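You operate a simulated robot arm through the tools that you are given. There is no shell and no other tool. Be economical: measure what you need, move in short steps, check, and stop when the job is done.

Carry out the task below with a simulated two-armed robot. There is one attempt and no reset: what you move stays moved.

Task
Take the probe on the top of the yellow table and put it away on the top of the white bench. Take the biocide bottle and put it on the blue card. Take the small orange blind and put it on the bottom right shelf of the blue shelving. Put the filter cartridge from the top of the red bench on the red sheet there. Put the banded adapter marked "M" from the top of the red bench on top of the brass sleeve and the banded adapter labelled "NPT" on the silver blind. Lift the yellow cover open. Any order will do. Set down upright: biocide bottle, filter cartridge.

The check looks at the end state, three seconds after you hand in, the way a careful person would. Anything else that was tipped, shoved, dropped, spilled or broken makes it a failure. A push-on lid holds only when it is set on centred and level and pressed home; a screw cap is set on level and turned clockwise until tight. Flat cloth is picked up by pressing the open fingertips on it (5 to 10 N) and closing them slowly along it; thin cloth reads only 2 to 8 mm in the jaws.

Robot
Two 7-joint arms with fingered hands on one trunk, on a base that drives. Base frame: it is fixed to the floor where the robot stands at the start and does not move with it; the origin is under the middle of the robot, x ahead of it, y to its left, z up. Lengths are in mm, angles in rad, forces in N, time in s.
The left shoulder is at the start at [70, 145, 1162], the right one opposite. With the tool pointing down near the work surface each hand reaches from about 100 to 360 mm from the robot's upright axis, wherever it stands, measured 20 degrees to its own side. Places, roughly: banded adapter [-1750, -3250, 1000]; biocide bottle [750, -500, 1000]; blue card [750, -750, 750]; bottom right shelf of the blue shelving [-400, 2300, 300]; brass sleeve (5x5x4 cm) [-1800, -3500, 900]; filter cartridge [-1500, -3250, 1000]; probe [500, -250, 1000]; red sheet (10x10x1 cm) [-1200, -3400, 900]; silver blind (10x10x1 cm) [-1700, -3400, 900]; small orange blind [1000, -1000, 250]; top of the white bench [-3900, -700, 800]; yellow cover [-1800, -3000, 1100]. Payload 3.5 kg a hand.
The tool frame of a hand sits at the grasp point between the pads (the TCP): z along the fingers, y along the line on which they close. The tips reach 25 mm beyond it. The gripper opens to 88 mm. The gripper's body begins 29 mm behind the TCP. The gripper is a hand of 4 fingers: y runs from the thumb to the fingers, the wrist lies at [-13, -97, -162] in the tool frame, and closing takes about 1.5 s.
Orientation is that of the tool frame in the base frame, as a unit quaternion [x, y, z, w]. With the fingers straight down and the wrist toward the robot, the tool's x, y and z point along [0, 1, 0], [1, 0, 0] and [0, 0, -1] of the base frame.

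Tools
- The arms move only by the tool play_rows. It takes "left_deltas", "right_deltas" or both (then of equal length, played together; a hand with none holds still); each is a list of rows, each a list of 7 numbers: the shift along the base's x, y, z in mm, then the turn, a rotation vector about the base's x, y, z in rad, then the finger opening in mm, from 0 to 88. In form: [[tx, ty, tz, wx, wy, wz, grip], ...]. A call has 1 to 20 rows; each row is the pose to reach, as a shift and turn from the pose commanded when the call began. Each row takes 0.2 s and may step no farther than 50 mm and 0.15 rad from the row before; otherwise, or with a gripper value out of range, the whole call is refused. A pose out of reach is approached as far as the arm can. The call stops where the force on the tool passes 40 N (or 10 N more than at its start, if that is more) or the arm is blocked; 0.2 s more then pass. The fingers move at their own pace (about 45 mm/s each) and stop on an object; they squeeze with about 28 N. The grip force told is the motor's: it shows also when the fingers shut on nothing. Time passes only in rows, and 0.2 s behind the last, so rows that repeat a pose let the fingers close. It gives the time, the measured TCP pose, the force on the tool (base axes), the opening and the grip force at its end, in the units of the frame above (readings bear some noise), with the torque about the TCP (base axes, N m) and any sound that the robot's microphone picked up, and new pictures: "show" is both (left out), scene, wrist or none (wrist: the cameras of the hands that moved).
- Cameras (640 x 400 px; columns grow to the right, rows downward): "scene" is now at [124.3, -43.7, 1474.9]; the picture's right is [-0.48, -0.88, 0.00], its down [-0.54, 0.30, -0.78] and it looks along [0.69, -0.37, -0.62] (base axes); focal length 249 px, centre (320, 200). "left" rides on the left gripper at [-64, -83, -98] in its tool frame; the picture's right is [-0.62, -0.37, 0.69], its down [0.71, -0.63, 0.30] and it looks along [0.32, 0.68, 0.65] (tool axes); focal length 265 px, centre (320, 200). "right" rides on the right gripper at [64, -83, -98] in its tool frame; the picture's right is [-0.62, 0.37, -0.69], its down [-0.71, -0.63, 0.30] and it looks along [-0.32, 0.68, 0.65] (tool axes); focal length 265 px, centre (320, 200). There is no depth. A picture from a camera that has moved, and an enlarged one, comes with that camera's place and axes in the base frame and with its lens.
- slide_trunk(by): slides the trunk up (or, below 0, down) by that many mm; the arms and the scene camera ride with it, the base frame stays. It gives what a move gives, with no picture.
- roll_base(legs): drives the robot by 1 to 6 legs, each [ahead, left, turn to the left] in mm, mm and rad, along the robot's own axes; the way and the turn of a leg run together, so that a leg with both is an arc; at most 1500 mm and 3.142 rad a leg. The arms and the cameras ride along, it lands a little off, and it stops where it bumps. It gives what a move gives, and a new picture of the scene camera.
- set_grasp(shape, hand): the hand has 4 fingers and takes this shape, open, in about a second: jaw (thumb against the fingers, like two jaws); tri (thumb and two fingers); tip (a fingertip pinch); poke (one finger out to press); point (the index stretched); flat (the hand flat); cup (the hand cupped); fist (a fist). The gripper value then closes the fingers along that shape, each until it touches; the sizes above hold for jaw. It gives what a move gives, with no picture.
- pan_tilt(pan, tilt): turns the head with the scene camera to pan (to the left, within 1.501 rad either way) and tilt (down, from -0.506 to 1.204), counted from straight ahead of the robot. It gives what a move gives, and a new picture of the scene camera.
- inspect(camera, box): a new picture of the part [left, top, right, bottom] of that camera's present view, enlarged. It takes no simulated time.
- finish_job(): hands the job in; it is judged then, once.

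Work in short steps. Places have to be worked out from the pictures, the camera data and where the tool is seen: move nearer, look again, correct. Check each grasp and each placing, and mend what went wrong. You have 196 turns and 260 pictures in all, those below and enlarged ones among them. Open the grippers and draw the arms clear of the work before you hand the job in, unless the task says otherwise.

The tools are called after "Emit:" as name(argument=value, ...) on one line, values as JSON. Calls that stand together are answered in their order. play_rows: Moves the arms, as the interface text tells. Its arguments: {"type":"object","properties":{"left_deltas":{"type":"array","items":{"type":"array","items":{"type":"number"}}},"right_deltas":{"type":"array","items":{"type":"array","items":{"type":"number"}}},"show":{"type":"string","enum":["both","scene","wrist","none"]}},"required":[]} The other tools are called the same way: slide_trunk (by) slides the trunk up or down; set_grasp (shape, hand) gives the hand a shape; roll_base (legs) drives the base; pan_tilt (pan, tilt) turns the head that bears the scene camera; inspect (camera, box) takes an enlarged picture of a part of a camera's view; finish_job () hands the job in.

At the start:

```text
time: 0.0
left_position: [577.0, -14.9, 1180.1]
left_tool_rot: [0.707, 0.707, 0.001, -0.001]
left_force: [0.8, 0.0, -0.1]
left_ft_torque: [0.01, 0.01, -0.01]
left_gripper_width: 87.4
left_grasp_force: 0.1
left_shape: jaw
right_position: [320.8, -459.3, 1105.4]
right_tool_rot: [0.707, 0.707, 0.0, 0.0]
right_force: [0.3, 0.2, -0.4]
right_ft_torque: [0.03, 0.01, -0.03]
right_gripper_width: 87.3
right_grasp_force: 0.0
right_shape: jaw
trunk travel left (down, up): [-725.0, 115.0]
robot x, y, heading: [1.3, -0.9, 0.0]
head pan, tilt: [-0.497, 0.668]
```

scene: 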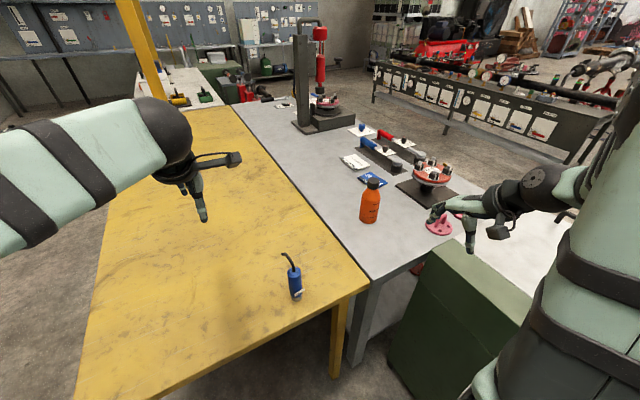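
right: 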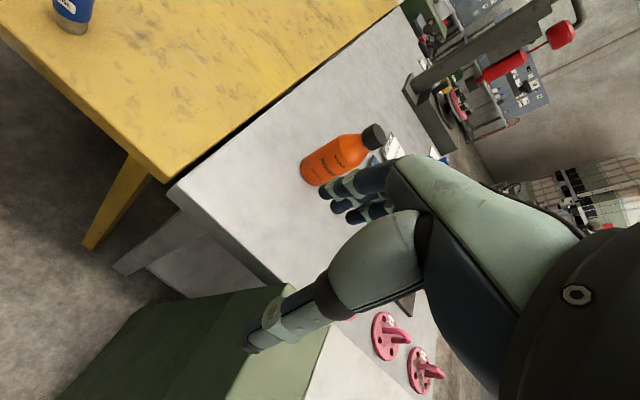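
left: 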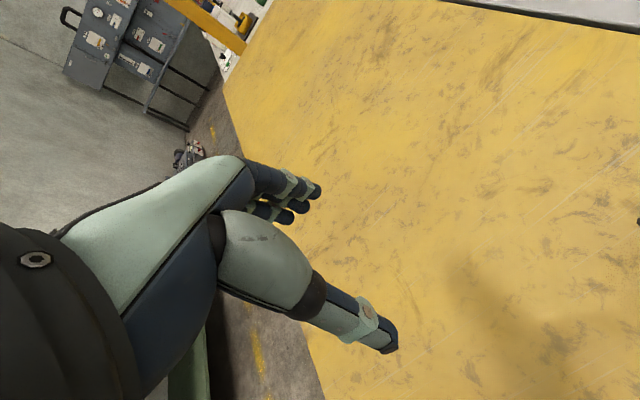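

I'll start by zooming in on the nearby items to locate them: the probe, the bottle and the blue card.

Emit:
inspect(camera="scene", box=[230, 100, 470, 310])

Emit:
inspect(camera="right", box=[0, 0, 460, 400])

```text
1.90 times, centred on (350, 205) of scene
camera zoom: at [124.3, -43.7, 1474.9], right [-0.48, -0.88, 0.0], down [-0.54, 0.3, -0.78], along [0.69, -0.37, -0.62], focal length 474 px, centre (263, 190)
```

zoom: 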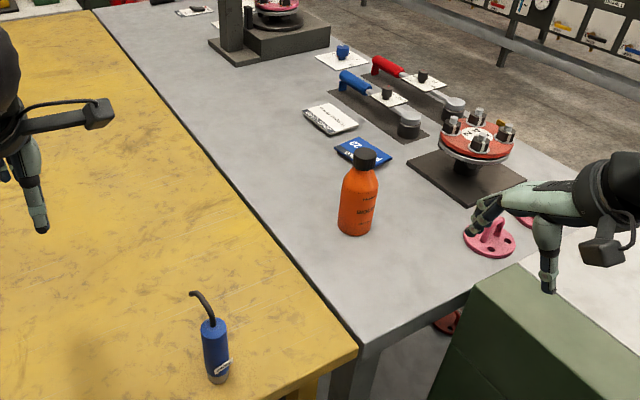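

```text
1.00 times, centred on (230, 200) of right (not enlarged: the box is as wide or as high as the picture)
camera zoom: at [237.0, -396.3, 1202.4], right [0.37, -0.62, 0.69], down [-0.63, -0.71, -0.3], along [0.68, -0.32, -0.65], focal length 265 px, centre (410, 200)
```

zoom: 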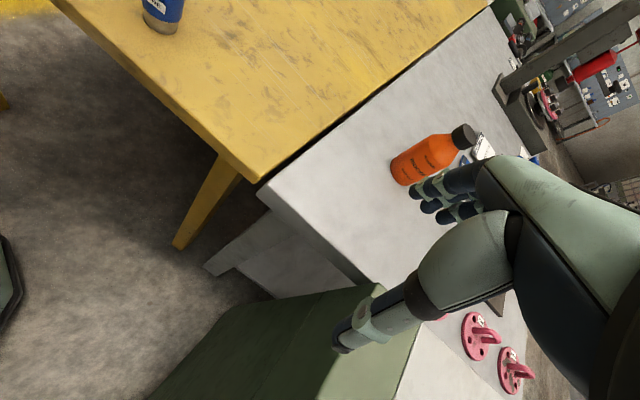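

Triangulation from the two cameras puts the table top near z 815, the bottle near (650,-535) and the probe near (495,-160). Next I'll look down and to the right to see the floor space and the orange blind.

Emit:
pan_tilt(pan=-0.9, tilt=1.0)

Emit:
pan_tilt(pan=0.0, tilt=1.1)

Emit:
pan_tilt(pan=-1.4, tilt=0.4)

Emit:
pan_tilt(pan=1.4, tilt=0.4)

```text
time: 0.9
left_position: [575.3, -13.5, 1181.5]
left_tool_rot: [0.707, 0.707, 0.0, 0.0]
left_force: [-0.1, 0.4, 0.3]
left_ft_torque: [0.0, 0.03, 0.0]
left_gripper_width: 87.8
left_grasp_force: 0.0
left_shape: jaw
right_position: [321.4, -459.2, 1104.0]
right_tool_rot: [0.707, 0.707, 0.0, 0.0]
right_force: [0.3, 0.0, 0.8]
right_ft_torque: [-0.01, 0.0, -0.01]
right_gripper_width: 87.6
right_grasp_force: 0.1
right_shape: jaw
trunk travel left (down, up): [-725.0, 115.0]
robot x, y, heading: [-0.6, 1.5, -0.004]
head pan, tilt: [-0.901, 1.0]
camera scene: at [92.0, -57.2, 1448.9], right [-0.78, -0.62, 0.0], down [-0.52, 0.66, -0.54], along [0.34, -0.42, -0.84], focal length 249 px, centre (320, 200)
```

scene: 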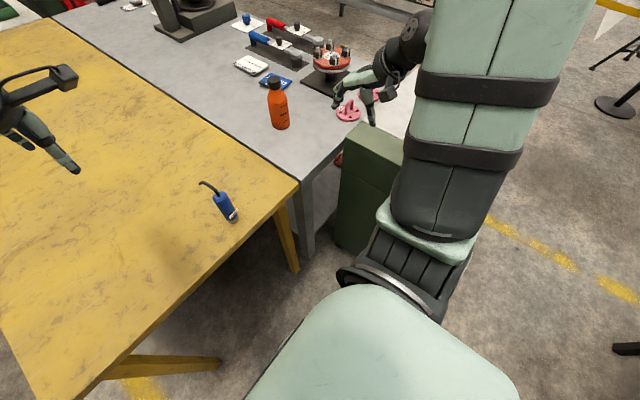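

```text
time: 2.1
left_position: [578.0, -14.9, 1181.5]
left_tool_rot: [0.707, 0.707, 0.0, 0.0]
left_force: [-0.2, 0.6, -0.2]
left_ft_torque: [0.01, 0.02, 0.0]
left_gripper_width: 87.6
left_grasp_force: 0.1
left_shape: jaw
right_position: [320.9, -460.3, 1104.2]
right_tool_rot: [0.707, 0.708, 0.0, 0.0]
right_force: [0.1, 0.1, 0.4]
right_ft_torque: [0.01, 0.0, 0.0]
right_gripper_width: 87.4
right_grasp_force: 0.2
right_shape: jaw
trunk travel left (down, up): [-725.0, 115.0]
robot x, y, heading: [1.7, 0.6, -0.004]
head pan, tilt: [0.0, 1.1]
camera scene: at [111.8, -2.7, 1442.2], right [0.0, -1.0, 0.0], down [-0.89, 0.0, -0.45], along [0.45, 0.0, -0.89], focal length 249 px, centre (320, 200)
```

scene: 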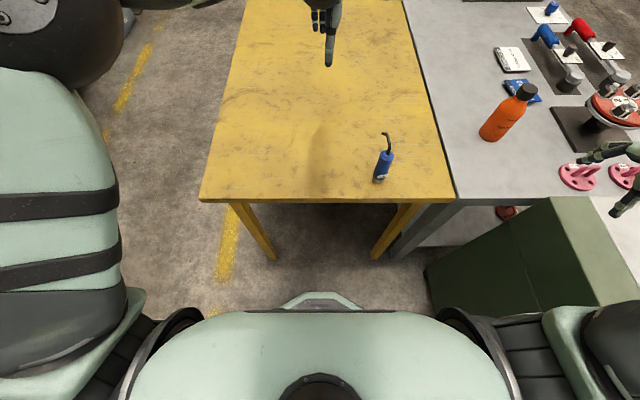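

```text
time: 3.6
left_position: [575.3, -15.3, 1180.6]
left_tool_rot: [0.707, 0.707, -0.001, 0.001]
left_force: [0.6, 0.2, 0.3]
left_ft_torque: [0.01, 0.03, -0.02]
left_gripper_width: 87.7
left_grasp_force: 0.0
left_shape: jaw
right_position: [321.5, -460.7, 1104.3]
right_tool_rot: [0.708, 0.707, 0.0, -0.001]
right_force: [0.5, 0.2, -0.2]
right_ft_torque: [0.01, 0.01, 0.05]
right_gripper_width: 87.5
right_grasp_force: 0.0
right_shape: jaw
trunk travel left (down, up): [-725.0, 115.0]
robot x, y, heading: [1.0, -2.2, -0.001]
head pan, tilt: [-1.4, 0.4]
camera scene: at [64.5, -93.9, 1499.0], right [-0.99, -0.17, 0.0], down [-0.07, 0.38, -0.92], along [0.16, -0.91, -0.39], focal length 249 px, centre (320, 200)
```

scene: 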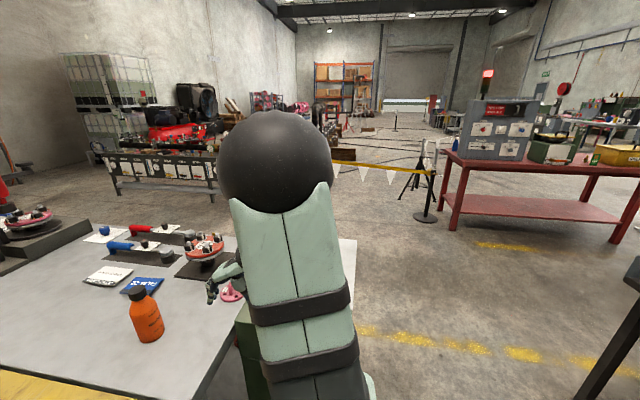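

```text
time: 6.1
left_position: [576.0, -14.9, 1180.4]
left_tool_rot: [0.706, 0.708, 0.0, 0.0]
left_force: [0.0, 0.4, 0.6]
left_ft_torque: [-0.03, 0.01, -0.01]
left_gripper_width: 87.4
left_grasp_force: 0.2
left_shape: jaw
right_position: [320.0, -459.3, 1104.8]
right_tool_rot: [0.707, 0.707, 0.0, 0.001]
right_force: [-0.1, -0.4, 0.5]
right_ft_torque: [-0.02, 0.02, -0.02]
right_gripper_width: 87.6
right_grasp_force: 0.1
right_shape: jaw
trunk travel left (down, up): [-725.0, 115.0]
robot x, y, heading: [0.6, 2.7, 0.004]
head pan, tilt: [1.4, 0.4]
camera scene: at [64.5, 88.6, 1499.1], right [0.99, -0.17, 0.0], down [-0.07, -0.38, -0.92], along [0.16, 0.91, -0.39], focal length 249 px, centre (320, 200)
```

scene: 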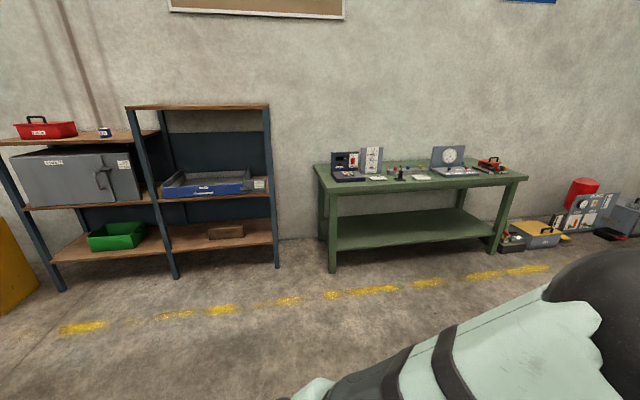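

The probe stands near (500,-170), with its body from about z 815 to 935. I'll bring the left hand to its left side, tilted 60° and open, so the cable on top stays clear.

Emit:
pan_tilt(pan=-0.1, tilt=0.9)

Emit:
play_rows(left_deltas=[[-8, 0, -10, -0.13, 0, 0, 88], [-16, 0, -40, -0.26, 0, 0, 88], [-25, 0, -70, -0.4, 0, 0, 88], [-35, 0, -100, -0.53, 0, 0, 88], [-45, 0, -130, -0.66, 0, 0, 88], [-55, 0, -160, -0.79, 0, 0, 88], [-65, 0, -195, -0.92, 0, 0, 88], [-76, 0, -225, -1.05, 0, 0, 88], [-76, 0, -225, -1.05, 0, 0, 88], [-76, 0, -225, -1.05, 0, 0, 88]])

```text
time: 7.7
left_position: [575.5, -15.0, 1181.8]
left_tool_rot: [0.708, 0.707, 0.0, 0.0]
left_force: [0.6, -1.1, -0.4]
left_ft_torque: [-0.03, 0.0, 0.01]
left_gripper_width: 87.5
left_grasp_force: 0.0
left_shape: jaw
right_position: [320.8, -460.8, 1105.1]
right_tool_rot: [0.707, 0.707, 0.0, 0.0]
right_force: [0.5, 0.1, 0.7]
right_ft_torque: [0.0, 0.0, 0.0]
right_gripper_width: 87.6
right_grasp_force: 0.1
right_shape: jaw
trunk travel left (down, up): [-725.0, 115.0]
robot x, y, heading: [-0.8, 3.0, 0.001]
head pan, tilt: [-0.099, 0.901]
camera scene: at [123.8, -10.1, 1456.1], right [-0.1, -1.0, 0.0], down [-0.78, 0.08, -0.62], along [0.62, -0.06, -0.78], focal length 249 px, centre (320, 200)
```

scene: 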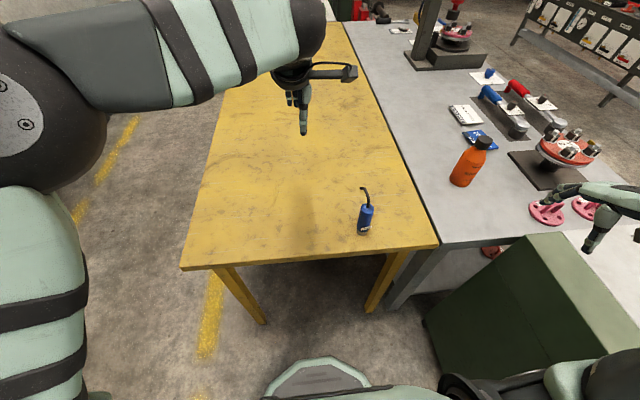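

```text
time: 9.9
left_position: [500.0, -12.5, 953.3]
left_tool_rot: [0.611, 0.612, -0.355, 0.355]
left_force: [0.7, 0.5, 0.3]
left_ft_torque: [-0.01, -0.01, -0.02]
left_gripper_width: 88.0
left_grasp_force: 0.1
left_shape: jaw
right_position: [320.3, -460.6, 1104.7]
right_tool_rot: [0.707, 0.707, 0.0, -0.001]
right_force: [-0.4, -0.2, -0.2]
right_ft_torque: [-0.02, -0.01, -0.03]
right_gripper_width: 87.6
right_grasp_force: 0.1
right_shape: jaw
trunk travel left (down, up): [-725.0, 115.0]
robot x, y, heading: [2.3, -1.8, -0.003]
head pan, tilt: [-0.099, 0.901]
camera scene: at [123.8, -10.0, 1456.0], right [-0.1, -1.0, 0.0], down [-0.78, 0.08, -0.62], along [0.62, -0.06, -0.78], focal length 249 px, centre (320, 200)
camera left: at [417.2, 39.1, 1061.5], right [-0.37, -0.91, 0.19], down [-0.63, 0.09, -0.77], along [0.68, -0.41, -0.61], focal length 265 px, centre (320, 200)
```

scene: 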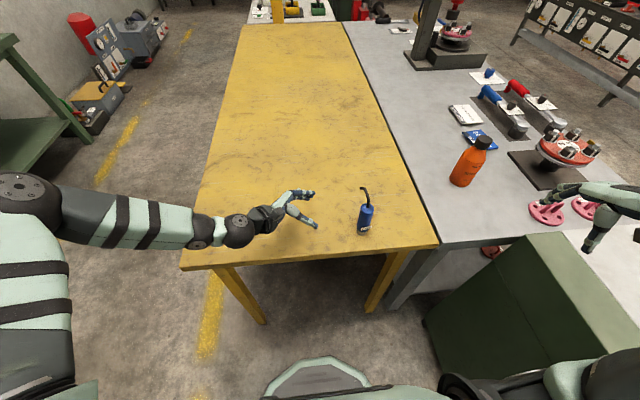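
left: 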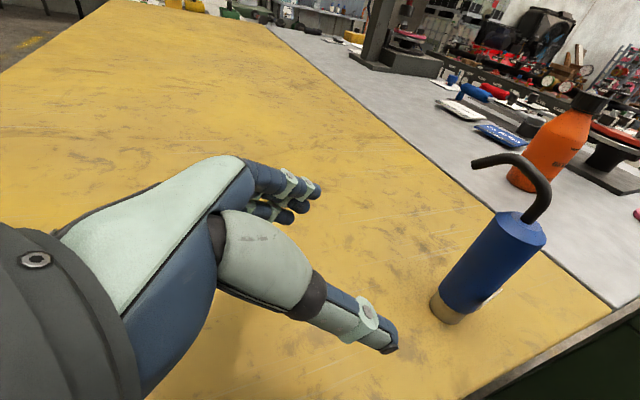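

The two views agree on the probe at about (486,-172), with the table top nearer z 843 and the probe body top near 955. I'll line up and advance part of the way.

Emit:
play_rows(left_deltas=[[-7, -30, -8, 0, 0, 0, 88], [-14, -60, -18, 0, 0, 0, 88], [-14, -85, -30, 0, 0, 0, 88], [-14, -85, -30, 0, 0, 0, 88]])

```text
time: 10.9
left_position: [485.7, -99.6, 925.3]
left_tool_rot: [0.611, 0.612, -0.354, 0.355]
left_force: [0.0, 1.0, 0.7]
left_ft_torque: [0.0, -0.01, 0.0]
left_gripper_width: 87.6
left_grasp_force: 0.1
left_shape: jaw
right_position: [320.6, -460.0, 1105.2]
right_tool_rot: [0.708, 0.707, 0.0, 0.0]
right_force: [0.0, 0.1, -0.4]
right_ft_torque: [0.01, -0.03, 0.0]
right_gripper_width: 87.9
right_grasp_force: 0.1
right_shape: jaw
trunk travel left (down, up): [-725.0, 115.0]
robot x, y, heading: [-1.6, 0.9, 0.002]
head pan, tilt: [-0.099, 0.901]
camera scene: at [123.6, -9.7, 1456.1], right [-0.1, -1.0, 0.0], down [-0.78, 0.08, -0.62], along [0.62, -0.06, -0.78], focal length 249 px, centre (320, 200)
camera left: at [402.9, -46.6, 1031.6], right [-0.37, -0.91, 0.19], down [-0.63, 0.09, -0.77], along [0.68, -0.41, -0.61], focal length 265 px, centre (320, 200)
```

scene: 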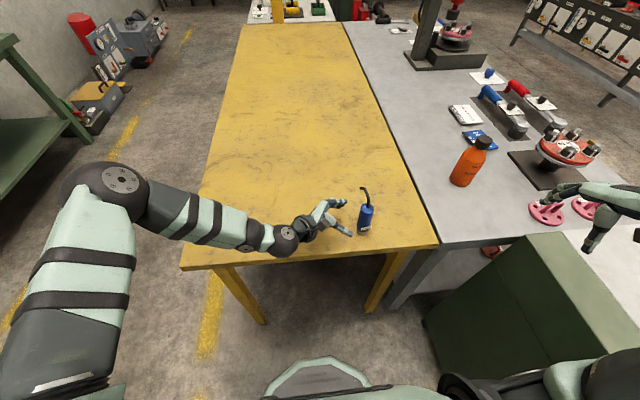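
left: 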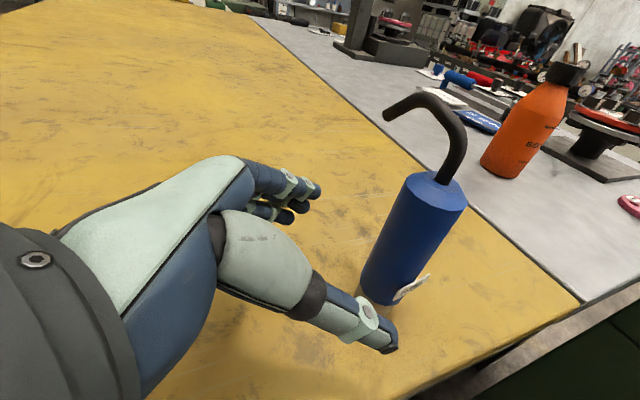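

The probe lies along the tool's approach axis, about 90 mm ahead. I'll advance along it, then close.

Emit:
play_rows(left_deltas=[[3, -25, -13, 0, 0, 0, 88], [6, -52, -28, 0, 0, 0, 88], [6, -80, -43, 0, 0, 0, 88], [6, -80, -43, 0, 0, 0, 88]], show="wrist")

```text
time: 11.9
left_position: [492.6, -179.1, 883.6]
left_tool_rot: [0.612, 0.611, -0.355, 0.354]
left_force: [-0.3, -0.3, -0.1]
left_ft_torque: [-0.01, -0.06, 0.01]
left_gripper_width: 87.9
left_grasp_force: 0.1
left_shape: jaw
right_position: [321.7, -460.2, 1104.7]
right_tool_rot: [0.707, 0.707, 0.0, 0.001]
right_force: [0.7, -0.3, -0.4]
right_ft_torque: [0.0, -0.02, 0.0]
right_gripper_width: 87.7
right_grasp_force: 0.0
right_shape: jaw
trunk travel left (down, up): [-725.0, 115.0]
robot x, y, heading: [-1.5, -3.9, 0.003]
head pan, tilt: [-0.099, 0.901]
camera left: at [409.5, -126.6, 989.1], right [-0.37, -0.91, 0.19], down [-0.63, 0.09, -0.77], along [0.68, -0.41, -0.61], focal length 265 px, centre (320, 200)
```

left: 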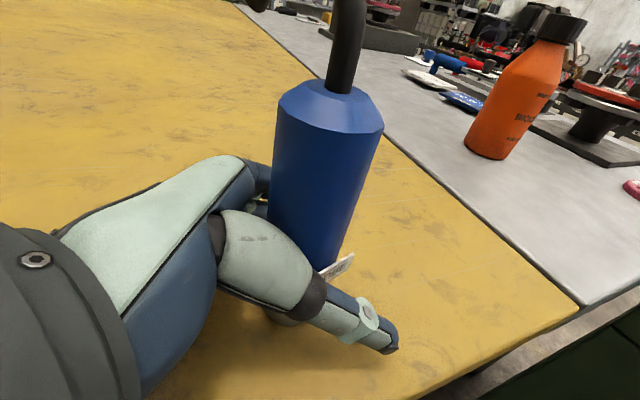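

The probe now sits between the thumb and the fingers, so I'll close.

Emit:
play_rows(left_deltas=[[0, 0, 0, 0, 0, 0, 60], [0, 0, 0, 0, 0, 0, 40], [0, 0, 0, 0, 0, 0, 20], [0, 0, 0, 0, 0, 0, 10], [0, 0, 0, 0, 0, 0, 10], [0, 0, 0, 0, 0, 0, 10], [0, 0, 0, 0, 0, 0, 10], [0, 0, 0, 0, 0, 0, 10]], show="wrist")

```text
time: 13.7
left_position: [493.6, -180.2, 884.5]
left_tool_rot: [0.612, 0.612, -0.354, 0.354]
left_force: [1.0, -0.8, 5.5]
left_ft_torque: [-0.05, -0.14, -0.01]
left_gripper_width: 10.4
left_grasp_force: 0.0
left_shape: jaw
right_position: [320.1, -459.5, 1104.5]
right_tool_rot: [0.708, 0.707, 0.0, 0.0]
right_force: [0.0, -0.2, -0.7]
right_ft_torque: [0.0, -0.01, 0.0]
right_gripper_width: 87.6
right_grasp_force: 0.0
right_shape: jaw
trunk travel left (down, up): [-725.0, 115.0]
robot x, y, heading: [2.1, -0.5, -0.002]
head pan, tilt: [-0.099, 0.901]
camera left: at [409.5, -126.5, 989.5], right [-0.37, -0.91, 0.19], down [-0.63, 0.09, -0.77], along [0.68, -0.41, -0.61], focal length 265 px, centre (320, 200)
```

left: 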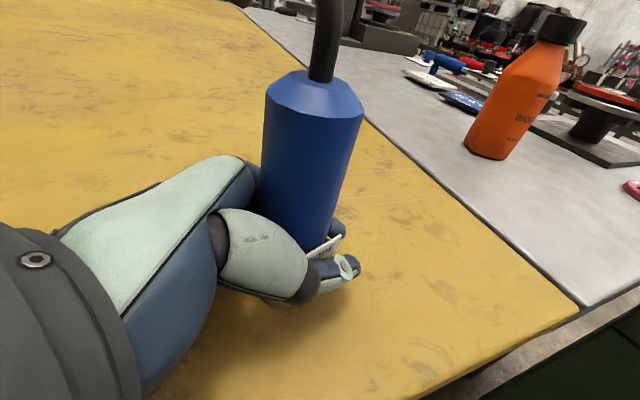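

The reading is 10 mm with no force: the fingertips have closed around the far side of the probe without squeezing. I'll close fully and see whether it grips.

Emit:
play_rows(left_deltas=[[0, 0, 0, 0, 0, 0, 0], [0, 0, 0, 0, 0, 0, 0], [0, 0, 0, 0, 0, 0, 0], [0, 0, 0, 0, 0, 0, 0]], show="wrist")

```text
time: 14.7
left_position: [493.2, -179.3, 883.3]
left_tool_rot: [0.612, 0.612, -0.354, 0.354]
left_force: [0.7, -1.0, 2.7]
left_ft_torque: [-0.06, -0.07, 0.01]
left_gripper_width: 9.9
left_grasp_force: 28.0
left_shape: jaw
right_position: [321.2, -460.9, 1104.4]
right_tool_rot: [0.708, 0.707, 0.0, 0.0]
right_force: [0.0, -0.4, -0.6]
right_ft_torque: [0.01, 0.03, 0.04]
right_gripper_width: 87.6
right_grasp_force: 0.0
right_shape: jaw
trunk travel left (down, up): [-725.0, 115.0]
robot x, y, heading: [0.3, 1.4, 0.003]
head pan, tilt: [-0.099, 0.901]
camera left: at [409.4, -126.5, 989.0], right [-0.37, -0.91, 0.19], down [-0.63, 0.09, -0.77], along [0.68, -0.41, -0.61], focal length 265 px, centre (320, 200)
```

left: 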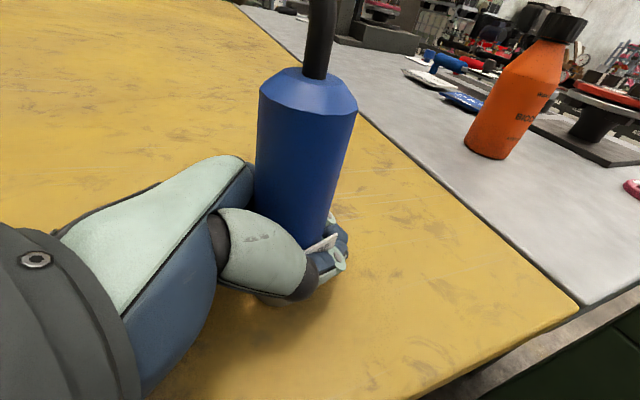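

The grip is now 28 N and the hand is wrapped around the probe. I'll lift 100 mm to test it.

Emit:
play_rows(left_deltas=[[0, 0, 15, 0, 0, 0, 0], [0, 0, 40, 0, 0, 0, 0], [0, 0, 70, 0, 0, 0, 0], [0, 0, 100, 0, 0, 0, 0], [0, 0, 100, 0, 0, 0, 0]])

```text
time: 15.9
left_position: [491.0, -180.5, 983.5]
left_tool_rot: [0.612, 0.613, -0.354, 0.354]
left_force: [-0.1, -0.3, -3.1]
left_ft_torque: [-0.02, 0.0, 0.02]
left_gripper_width: 10.1
left_grasp_force: 28.0
left_shape: jaw
right_position: [321.4, -459.9, 1104.9]
right_tool_rot: [0.707, 0.707, 0.0, 0.0]
right_force: [-0.4, 0.1, -0.1]
right_ft_torque: [0.01, 0.0, -0.01]
right_gripper_width: 87.5
right_grasp_force: 0.0
right_shape: jaw
trunk travel left (down, up): [-725.0, 115.0]
robot x, y, heading: [0.3, -0.7, -0.002]
head pan, tilt: [-0.099, 0.901]
camera scene: at [124.4, -10.2, 1456.0], right [-0.1, -1.0, 0.0], down [-0.78, 0.08, -0.62], along [0.62, -0.06, -0.78], focal length 249 px, centre (320, 200)
camera left: at [409.4, -127.6, 1088.9], right [-0.37, -0.91, 0.19], down [-0.63, 0.09, -0.77], along [0.68, -0.41, -0.61], focal length 265 px, centre (320, 200)
```

scene: 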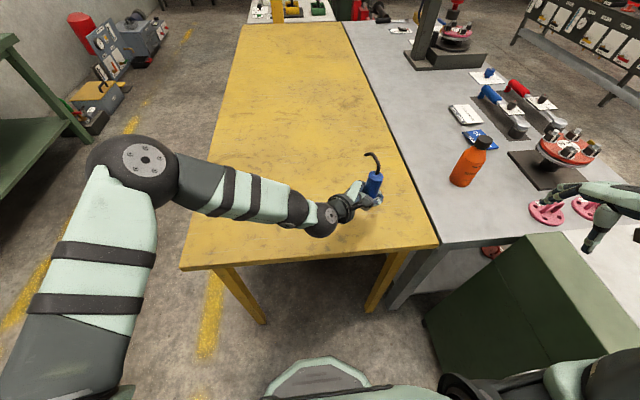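
left: 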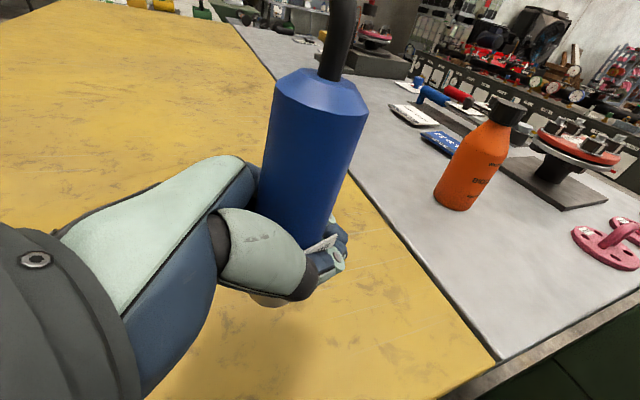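

The probe is held. Now I'll pull the left arm back high, and rotate the right hand to a side grasp (fingers forward-left, 20° down) for the bottle.

Emit:
play_rows(left_deltas=[[-10, 20, 20, 0, 0, 0, 0], [-25, 50, 45, 0, 0, 0, 0], [-40, 80, 70, 0, 0, 0, 0], [-55, 115, 90, 0, 0, 0, 0], [-70, 150, 110, 0, 0, 0, 0], [-85, 180, 125, 0, 0, 0, 0], [-100, 210, 140, 0, 0, 0, 0], [-110, 235, 150, 0, 0, 0, 0], [-110, 240, 150, 0, 0, 0, 0], [-110, 240, 150, 0, 0, 0, 0], [-110, 240, 150, 0, 0, 0, 0]], right_deltas=[[10, 2, -5, 0.1156, -0.0479, -0.0684, 88], [20, 4, -10, 0.2312, -0.0958, -0.1368, 88], [30, 6, -15, 0.3468, -0.1437, -0.2052, 88], [40, 8, -20, 0.4624, -0.1916, -0.2736, 88], [50, 10, -25, 0.578, -0.2395, -0.342, 88], [60, 12, -30, 0.6936, -0.2874, -0.4104, 88], [70, 14, -35, 0.8092, -0.3353, -0.4788, 88], [80, 16, -40, 0.9248, -0.3832, -0.5472, 88], [90, 18, -45, 1.0404, -0.4311, -0.6156, 88], [100, 20, -50, 1.156, -0.479, -0.684, 88], [100, 20, -50, 1.156, -0.479, -0.684, 88]])

```text
time: 18.3
left_position: [400.1, 56.6, 1136.5]
left_tool_rot: [0.612, 0.612, -0.355, 0.355]
left_force: [0.1, 1.1, -2.3]
left_ft_torque: [-0.05, -0.01, 0.05]
left_gripper_width: 9.9
left_grasp_force: 28.1
left_shape: jaw
left hand out of reach, approached as far as the arm can: row 7, 8, 9, 10, 11
right_position: [420.4, -438.9, 1054.4]
right_tool_rot: [0.757, 0.313, 0.531, -0.219]
right_force: [-0.3, 0.2, 0.7]
right_ft_torque: [-0.02, 0.01, 0.0]
right_gripper_width: 87.5
right_grasp_force: 0.0
right_shape: jaw
trunk travel left (down, up): [-725.0, 115.0]
robot x, y, heading: [-1.5, -1.5, -0.001]
head pan, tilt: [-0.099, 0.901]
camera scene: at [123.6, -9.2, 1456.1], right [-0.1, -1.0, 0.0], down [-0.78, 0.08, -0.62], along [0.62, -0.06, -0.78], focal length 249 px, centre (320, 200)
camera right: at [311.2, -430.6, 1148.2], right [-0.35, -0.87, -0.35], down [-0.41, 0.48, -0.77], along [0.84, -0.13, -0.53], focal length 265 px, centre (320, 200)
camera left: at [317.5, 110.5, 1243.4], right [-0.37, -0.91, 0.19], down [-0.63, 0.09, -0.77], along [0.68, -0.41, -0.61], focal length 265 px, centre (320, 200)
```

scene: 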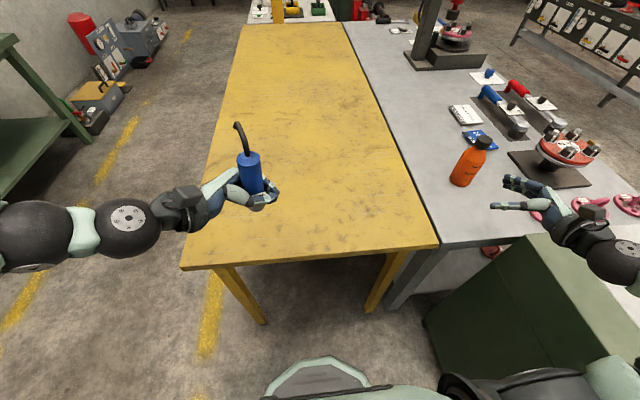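
right: 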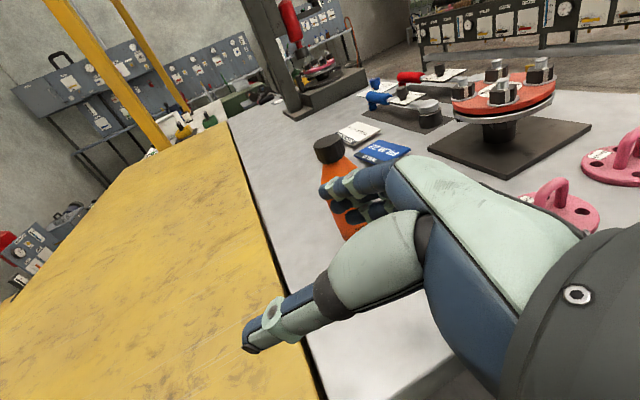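
left: 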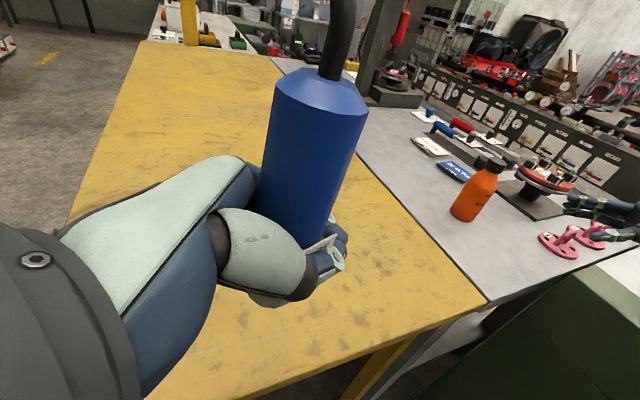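

Both arms are fine. I'll pull the right hand back a little and drive ahead 200 and right 200 to get close to the bottle and card.

Emit:
play_rows(right_deltas=[[-30, 0, 0, 0, 0, 0, 88], [-70, 0, 10, 0, 0, 0, 88]], show="none")

Emit:
roll_base(legs=[[200, 0, 0], [0, -200, 0]])

```text
time: 18.9
left_position: [400.0, 56.9, 1138.0]
left_tool_rot: [0.611, 0.612, -0.355, 0.355]
left_force: [-0.1, 0.0, -2.5]
left_ft_torque: [-0.06, 0.03, 0.02]
left_gripper_width: 9.9
left_grasp_force: 28.0
left_shape: jaw
right_position: [349.0, -438.2, 1065.1]
right_tool_rot: [0.756, 0.313, 0.531, -0.22]
right_force: [0.8, 1.2, 0.8]
right_ft_torque: [0.0, 0.01, 0.01]
right_gripper_width: 87.6
right_grasp_force: 0.1
right_shape: jaw
trunk travel left (down, up): [-725.0, 115.0]
robot x, y, heading: [0.6, -3.0, 0.001]
head pan, tilt: [-0.099, 0.901]
```

```text
time: 21.7
left_position: [601.5, -139.6, 1136.6]
left_tool_rot: [0.611, 0.612, -0.356, 0.355]
left_force: [0.4, 0.4, -1.9]
left_ft_torque: [-0.06, -0.05, 0.0]
left_gripper_width: 9.6
left_grasp_force: 28.3
left_shape: jaw
right_position: [552.2, -637.1, 1066.5]
right_tool_rot: [0.757, 0.313, 0.53, -0.219]
right_force: [0.1, -0.5, 0.6]
right_ft_torque: [0.0, -0.03, -0.03]
right_gripper_width: 87.9
right_grasp_force: 0.0
right_shape: jaw
trunk travel left (down, up): [-725.0, 115.0]
robot x, y, heading: [201.0, -196.1, -0.001]
head pan, tilt: [-0.099, 0.901]
camera scene: at [325.7, -205.4, 1456.1], right [-0.1, -1.0, 0.0], down [-0.78, 0.08, -0.62], along [0.62, -0.06, -0.78], focal length 249 px, centre (320, 200)
```

scene: 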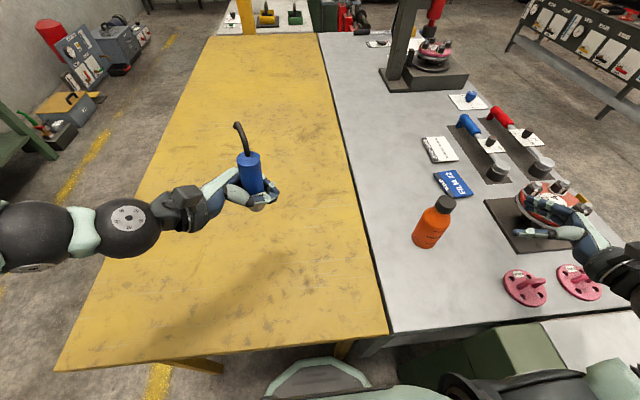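

I'll lower the right hand to its pre-grasp position beside the bottle and take a closer look at the blue card.

Emit:
play_rows(right_deltas=[[-5, -5, -40, 0, 0, 0, 88], [-10, -5, -80, 0, 0, 0, 88], [-10, 0, -110, 0, 0, 0, 88], [-10, 0, -110, 0, 0, 0, 88]])

Emit:
inspect(camera="scene", box=[390, 130, 560, 250])

```text
time: 22.7
left_position: [601.8, -139.8, 1137.0]
left_tool_rot: [0.611, 0.613, -0.355, 0.354]
left_force: [-0.6, 0.9, -1.7]
left_ft_torque: [-0.06, 0.01, 0.03]
left_gripper_width: 10.1
left_grasp_force: 28.5
left_shape: jaw
right_position: [541.9, -637.8, 955.1]
right_tool_rot: [0.757, 0.314, 0.53, -0.22]
right_force: [1.3, -0.8, -1.0]
right_ft_torque: [-0.01, -0.03, 0.01]
right_gripper_width: 87.7
right_grasp_force: 0.0
right_shape: jaw
trunk travel left (down, up): [-725.0, 115.0]
robot x, y, heading: [200.5, -196.6, -0.001]
head pan, tilt: [-0.099, 0.901]
camera scene: at [325.6, -207.0, 1456.1], right [-0.1, -1.0, 0.0], down [-0.78, 0.08, -0.62], along [0.62, -0.06, -0.78], focal length 249 px, centre (320, 200)
camera right: at [432.9, -628.4, 1048.7], right [-0.35, -0.87, -0.35], down [-0.42, 0.48, -0.78], along [0.84, -0.13, -0.53], focal length 265 px, centre (320, 200)
```

scene: 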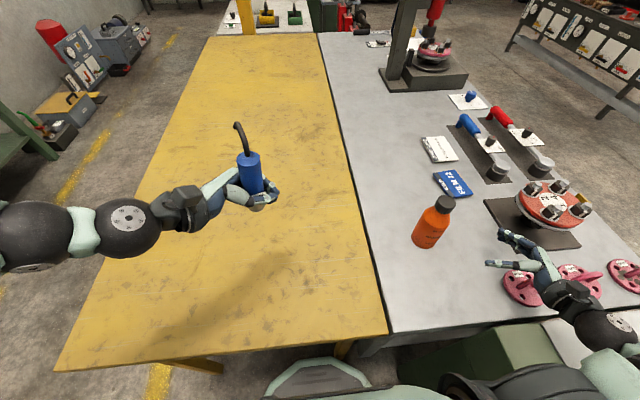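
right: 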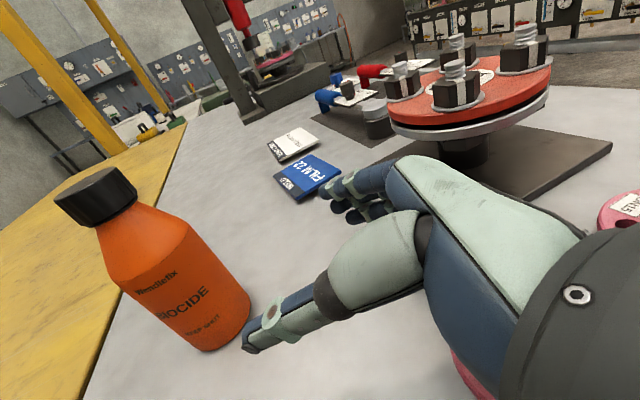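

```text
3.33 times, centred on (475, 190) of scene
camera zoom: at [325.6, -207.0, 1456.1], right [-0.1, -1.0, 0.0], down [-0.78, 0.08, -0.62], along [0.62, -0.06, -0.78], focal length 830 px, centre (-197, 233)
```

zoom: 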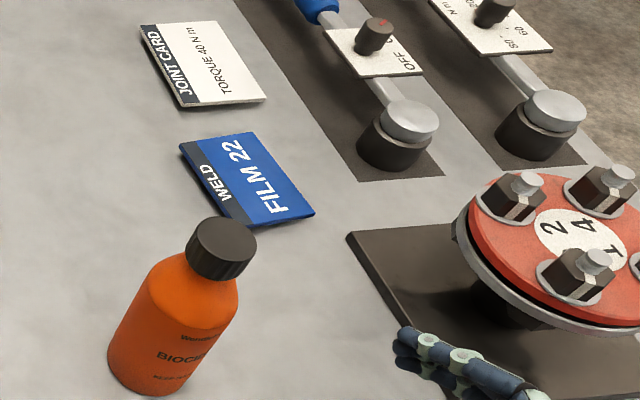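

The blue card reads "WELD FILM 22" and sits near (835,-700); the bottle axis is near (642,-523). I'll move closer in line with the bottle and check the clearance to both finger sides.

Emit:
play_rows(right_deltas=[[18, 26, -10, 0, 0, 0, 88], [37, 52, -20, 0, 0, 0, 88], [37, 52, -20, 0, 0, 0, 88]], show="wrist")

Emit:
inspect(camera="scene", box=[390, 150, 560, 270])

```text
time: 23.5
left_position: [602.0, -140.8, 1137.6]
left_tool_rot: [0.613, 0.612, -0.353, 0.354]
left_force: [0.1, 0.1, -2.8]
left_ft_torque: [-0.03, -0.02, -0.01]
left_gripper_width: 10.0
left_grasp_force: 28.1
left_shape: jaw
right_position: [578.8, -586.6, 935.2]
right_tool_rot: [0.756, 0.313, 0.531, -0.219]
right_force: [-0.6, 0.0, 0.3]
right_ft_torque: [0.01, -0.03, -0.01]
right_gripper_width: 87.6
right_grasp_force: 0.0
right_shape: jaw
trunk travel left (down, up): [-725.0, 115.0]
robot x, y, heading: [205.4, -196.8, -0.001]
head pan, tilt: [-0.099, 0.901]
camera right: at [469.3, -577.1, 1028.6], right [-0.35, -0.87, -0.35], down [-0.42, 0.48, -0.78], along [0.84, -0.13, -0.53], focal length 265 px, centre (320, 200)
```

right: 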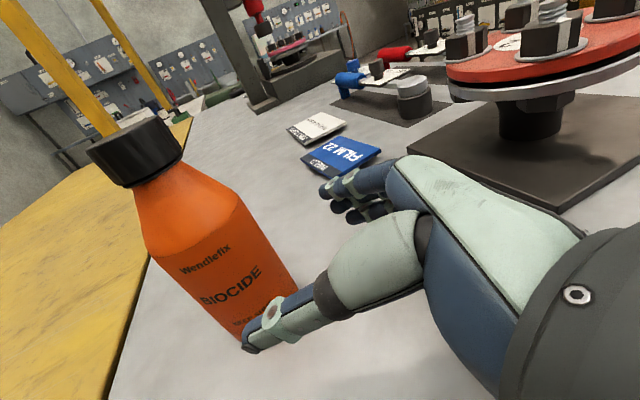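

```text
3.33 times, centred on (475, 210) of scene
camera zoom: at [325.2, -207.9, 1456.1], right [-0.1, -1.0, 0.0], down [-0.78, 0.08, -0.62], along [0.62, -0.06, -0.78], focal length 830 px, centre (-197, 167)
```

zoom: 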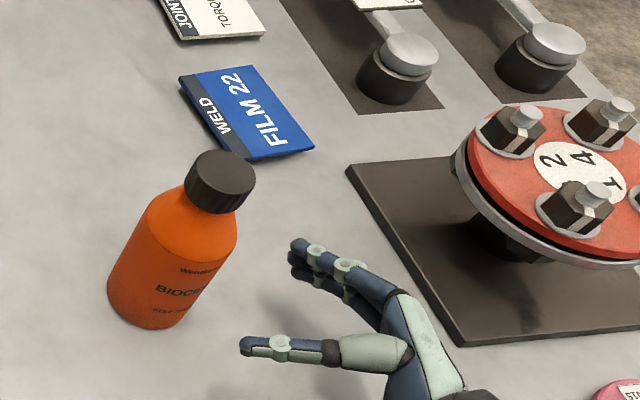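

The bottle lies on the approach line. I'll advance in small steps and check.

Emit:
play_rows(right_deltas=[[10, 12, -4, 0, 0, 0, 88], [20, 23, -8, 0, 0, 0, 88], [30, 34, -12, 0, 0, 0, 88], [30, 34, -12, 0, 0, 0, 88]], show="wrist")

Emit:
inspect(camera="scene", box=[390, 150, 560, 270])

```text
time: 24.5
left_position: [602.5, -140.4, 1136.4]
left_tool_rot: [0.611, 0.612, -0.355, 0.354]
left_force: [1.1, 0.8, -3.2]
left_ft_torque: [-0.02, 0.03, -0.01]
left_gripper_width: 9.9
left_grasp_force: 27.7
left_shape: jaw
right_position: [608.7, -552.4, 922.8]
right_tool_rot: [0.757, 0.313, 0.529, -0.219]
right_force: [0.4, 0.6, 0.1]
right_ft_torque: [-0.02, 0.0, -0.01]
right_gripper_width: 87.5
right_grasp_force: 0.0
right_shape: jaw
trunk travel left (down, up): [-725.0, 115.0]
robot x, y, heading: [202.0, -197.0, 0.003]
head pan, tilt: [-0.099, 0.901]
camera right: at [500.2, -542.8, 1016.9], right [-0.35, -0.87, -0.35], down [-0.42, 0.48, -0.78], along [0.84, -0.13, -0.53], focal length 265 px, centre (320, 200)
```

right: 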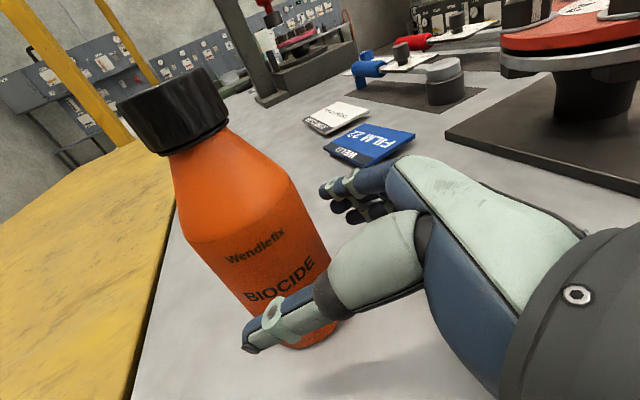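

```text
3.33 times, centred on (475, 210) of scene
camera zoom: at [325.7, -207.6, 1456.0], right [-0.1, -1.0, 0.0], down [-0.78, 0.08, -0.62], along [0.62, -0.06, -0.78], focal length 830 px, centre (-197, 167)
```

zoom: 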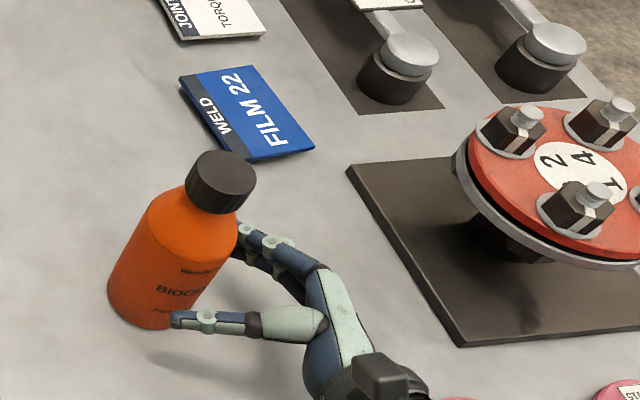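

The thumb is in front and the fingers behind, straddling the bottle. I'll advance 28 mm more and close.

Emit:
play_rows(right_deltas=[[10, 10, -4, 0, 0, 0, 88], [20, 20, -8, 0, 0, 0, 88], [20, 20, -8, 0, 0, 0, 88]], show="wrist")

Emit:
inspect(camera="scene", box=[390, 150, 560, 270])

```text
time: 25.3
left_position: [601.9, -141.2, 1136.8]
left_tool_rot: [0.611, 0.612, -0.356, 0.354]
left_force: [0.4, -0.1, -2.2]
left_ft_torque: [-0.04, 0.0, -0.01]
left_gripper_width: 10.2
left_grasp_force: 27.9
left_shape: jaw
right_position: [630.7, -532.1, 914.7]
right_tool_rot: [0.756, 0.314, 0.53, -0.22]
right_force: [-0.5, 0.4, 0.5]
right_ft_torque: [0.01, -0.02, 0.03]
right_gripper_width: 87.9
right_grasp_force: 0.0
right_shape: jaw
trunk travel left (down, up): [-725.0, 115.0]
robot x, y, heading: [201.6, -196.2, -0.005]
head pan, tilt: [-0.099, 0.901]
camera right: at [520.5, -522.4, 1008.9], right [-0.35, -0.87, -0.35], down [-0.42, 0.48, -0.78], along [0.84, -0.13, -0.53], focal length 265 px, centre (320, 200)
```

right: 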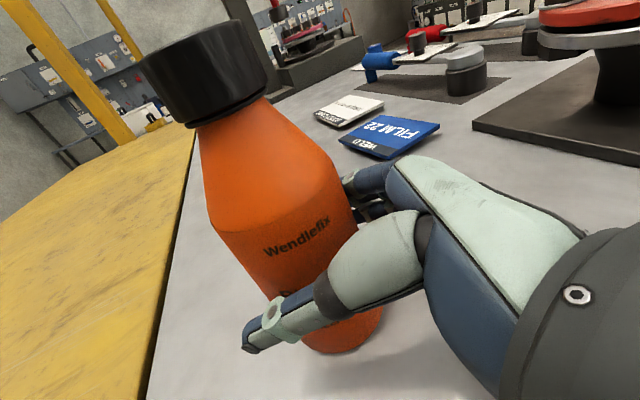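

```text
3.33 times, centred on (475, 210) of scene
camera zoom: at [325.9, -207.6, 1456.0], right [-0.1, -1.0, 0.0], down [-0.78, 0.08, -0.62], along [0.62, -0.06, -0.78], focal length 830 px, centre (-197, 167)
```

zoom: 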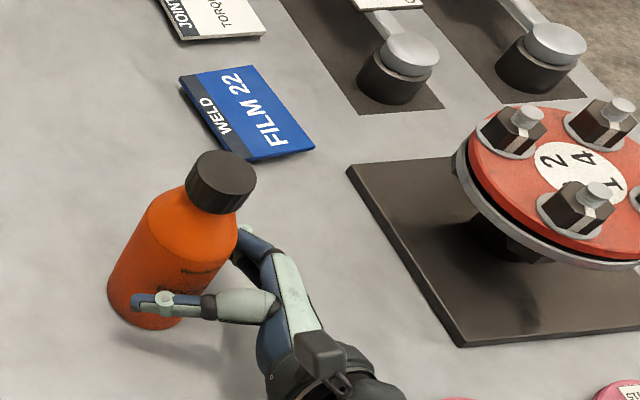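

Good straddle and no contact force. I'll close slowly.

Emit:
play_rows(right_deltas=[[0, 0, 0, 0, 0, 0, 75], [0, 0, 0, 0, 0, 0, 65], [0, 0, 0, 0, 0, 0, 50], [0, 0, 0, 0, 0, 0, 30], [0, 0, 0, 0, 0, 0, 10], [0, 0, 0, 0, 0, 0, 0], [0, 0, 0, 0, 0, 0, 0], [0, 0, 0, 0, 0, 0, 0], [0, 0, 0, 0, 0, 0, 0]], show="wrist")

Emit:
play_rows(right_deltas=[[0, 0, 10, 0, 0, 0, 0], [0, 0, 30, 0, 0, 0, 0], [0, 0, 60, 0, 0, 0, 0], [0, 0, 60, 0, 0, 0, 0]])

```text
time: 27.3
left_position: [602.7, -140.9, 1136.4]
left_tool_rot: [0.611, 0.612, -0.356, 0.354]
left_force: [-0.7, -0.3, -2.7]
left_ft_torque: [-0.04, -0.01, 0.02]
left_gripper_width: 9.6
left_grasp_force: 28.1
left_shape: jaw
right_position: [630.7, -531.5, 915.7]
right_tool_rot: [0.757, 0.313, 0.53, -0.22]
right_force: [-0.3, 0.4, 0.2]
right_ft_torque: [-0.06, -0.05, 0.01]
right_gripper_width: 55.9
right_grasp_force: 27.9
right_shape: jaw
trunk travel left (down, up): [-725.0, 115.0]
robot x, y, heading: [198.7, -197.9, -0.006]
head pan, tilt: [-0.099, 0.901]
camera right: at [520.4, -522.5, 1008.9], right [-0.35, -0.87, -0.35], down [-0.42, 0.48, -0.78], along [0.84, -0.13, -0.53], focal length 265 px, centre (320, 200)
```

right: 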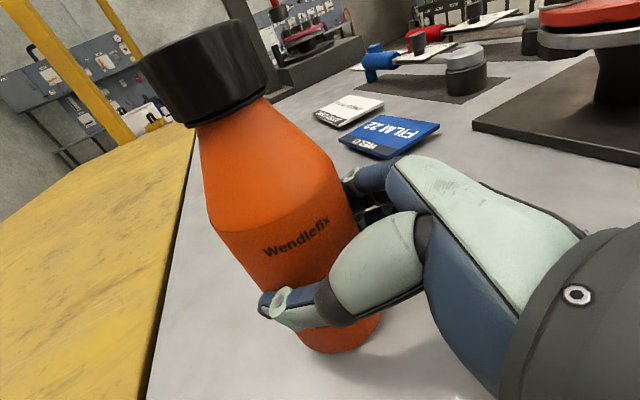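

```text
time: 28.3
left_position: [602.1, -141.4, 1137.2]
left_tool_rot: [0.611, 0.612, -0.355, 0.354]
left_force: [-0.2, -0.5, -1.7]
left_ft_torque: [0.0, -0.01, 0.0]
left_gripper_width: 10.0
left_grasp_force: 28.0
left_shape: jaw
right_position: [629.9, -532.1, 973.6]
right_tool_rot: [0.757, 0.313, 0.53, -0.22]
right_force: [-0.1, -0.3, -2.4]
right_ft_torque: [-0.03, 0.01, 0.04]
right_gripper_width: 55.7
right_grasp_force: 27.5
right_shape: jaw
trunk travel left (down, up): [-725.0, 115.0]
robot x, y, heading: [202.4, -198.6, -0.001]
head pan, tilt: [-0.099, 0.901]
camera scene: at [326.2, -208.7, 1456.0], right [-0.1, -1.0, 0.0], down [-0.78, 0.08, -0.62], along [0.62, -0.06, -0.78], focal length 249 px, centre (320, 200)
camera right: at [520.0, -523.6, 1068.4], right [-0.35, -0.87, -0.35], down [-0.42, 0.48, -0.77], along [0.84, -0.13, -0.53], focal length 265 px, centre (320, 200)
```

scene: 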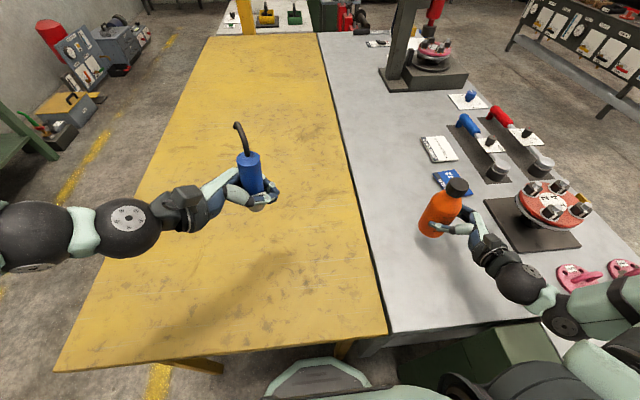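
right: 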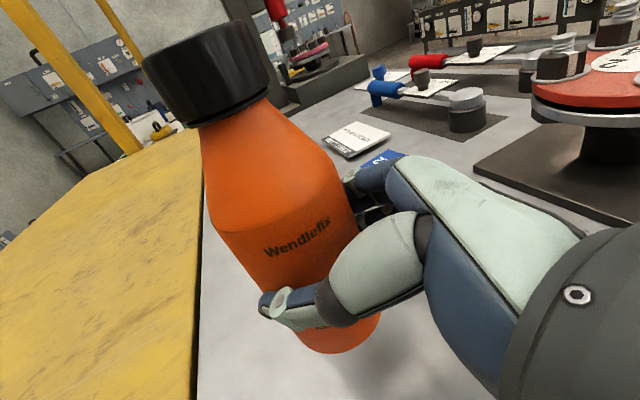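

The bottle is held, with its base 70 mm below the TCP. The card centre is near (840,-703). I'll raise it, yaw the hand another -0.6 rad so the wrist stays clear of the red flange, and move halfway.

Emit:
play_rows(right_deltas=[[5, 0, 15, 0, 0, -0.12, 0], [15, -10, 35, 0, 0, -0.24, 0], [30, -25, 45, 0, 0, -0.36, 0], [50, -45, 45, 0, 0, -0.48, 0], [75, -70, 45, 0, 0, -0.6, 0], [100, -95, 45, 0, 0, -0.6, 0], [100, -95, 45, 0, 0, -0.6, 0]])

```text
time: 29.9
left_position: [603.5, -140.2, 1136.2]
left_tool_rot: [0.611, 0.612, -0.356, 0.354]
left_force: [0.5, -0.1, -1.8]
left_ft_torque: [-0.01, 0.0, 0.04]
left_gripper_width: 9.5
left_grasp_force: 28.2
left_shape: jaw
right_position: [729.7, -625.3, 1021.0]
right_tool_rot: [0.815, 0.076, 0.571, -0.053]
right_force: [-0.5, 0.1, -4.2]
right_ft_torque: [0.01, 0.0, -0.04]
right_gripper_width: 55.4
right_grasp_force: 28.0
right_shape: jaw
trunk travel left (down, up): [-725.0, 115.0]
robot x, y, heading: [201.6, -197.1, 0.002]
head pan, tilt: [-0.099, 0.901]
camera scene: at [326.5, -206.3, 1456.0], right [-0.1, -1.0, 0.0], down [-0.78, 0.08, -0.62], along [0.62, -0.06, -0.78], focal length 249 px, centre (320, 200)
camera right: at [645.3, -557.1, 1113.5], right [-0.78, -0.52, -0.35], down [-0.07, 0.63, -0.78], along [0.62, -0.58, -0.53], focal length 265 px, centre (320, 200)
```

scene: 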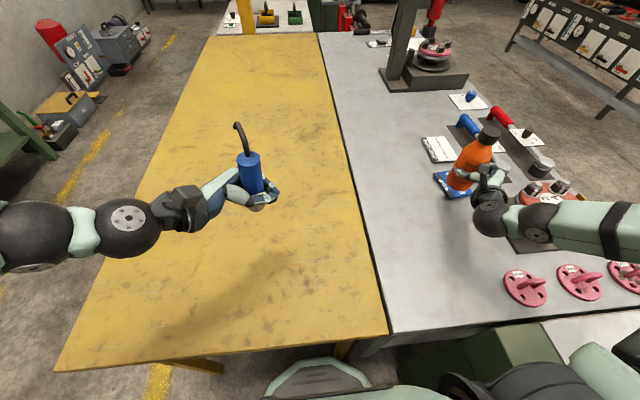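
right: 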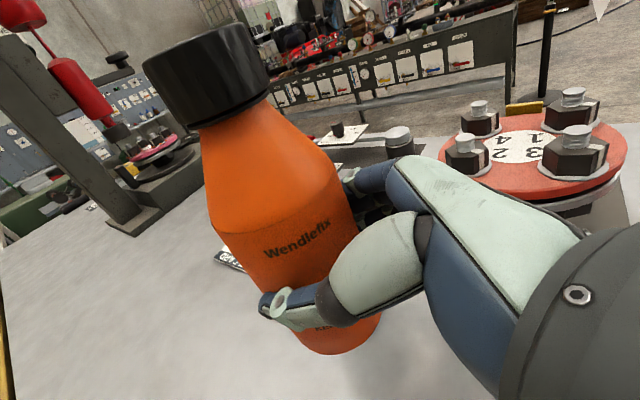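

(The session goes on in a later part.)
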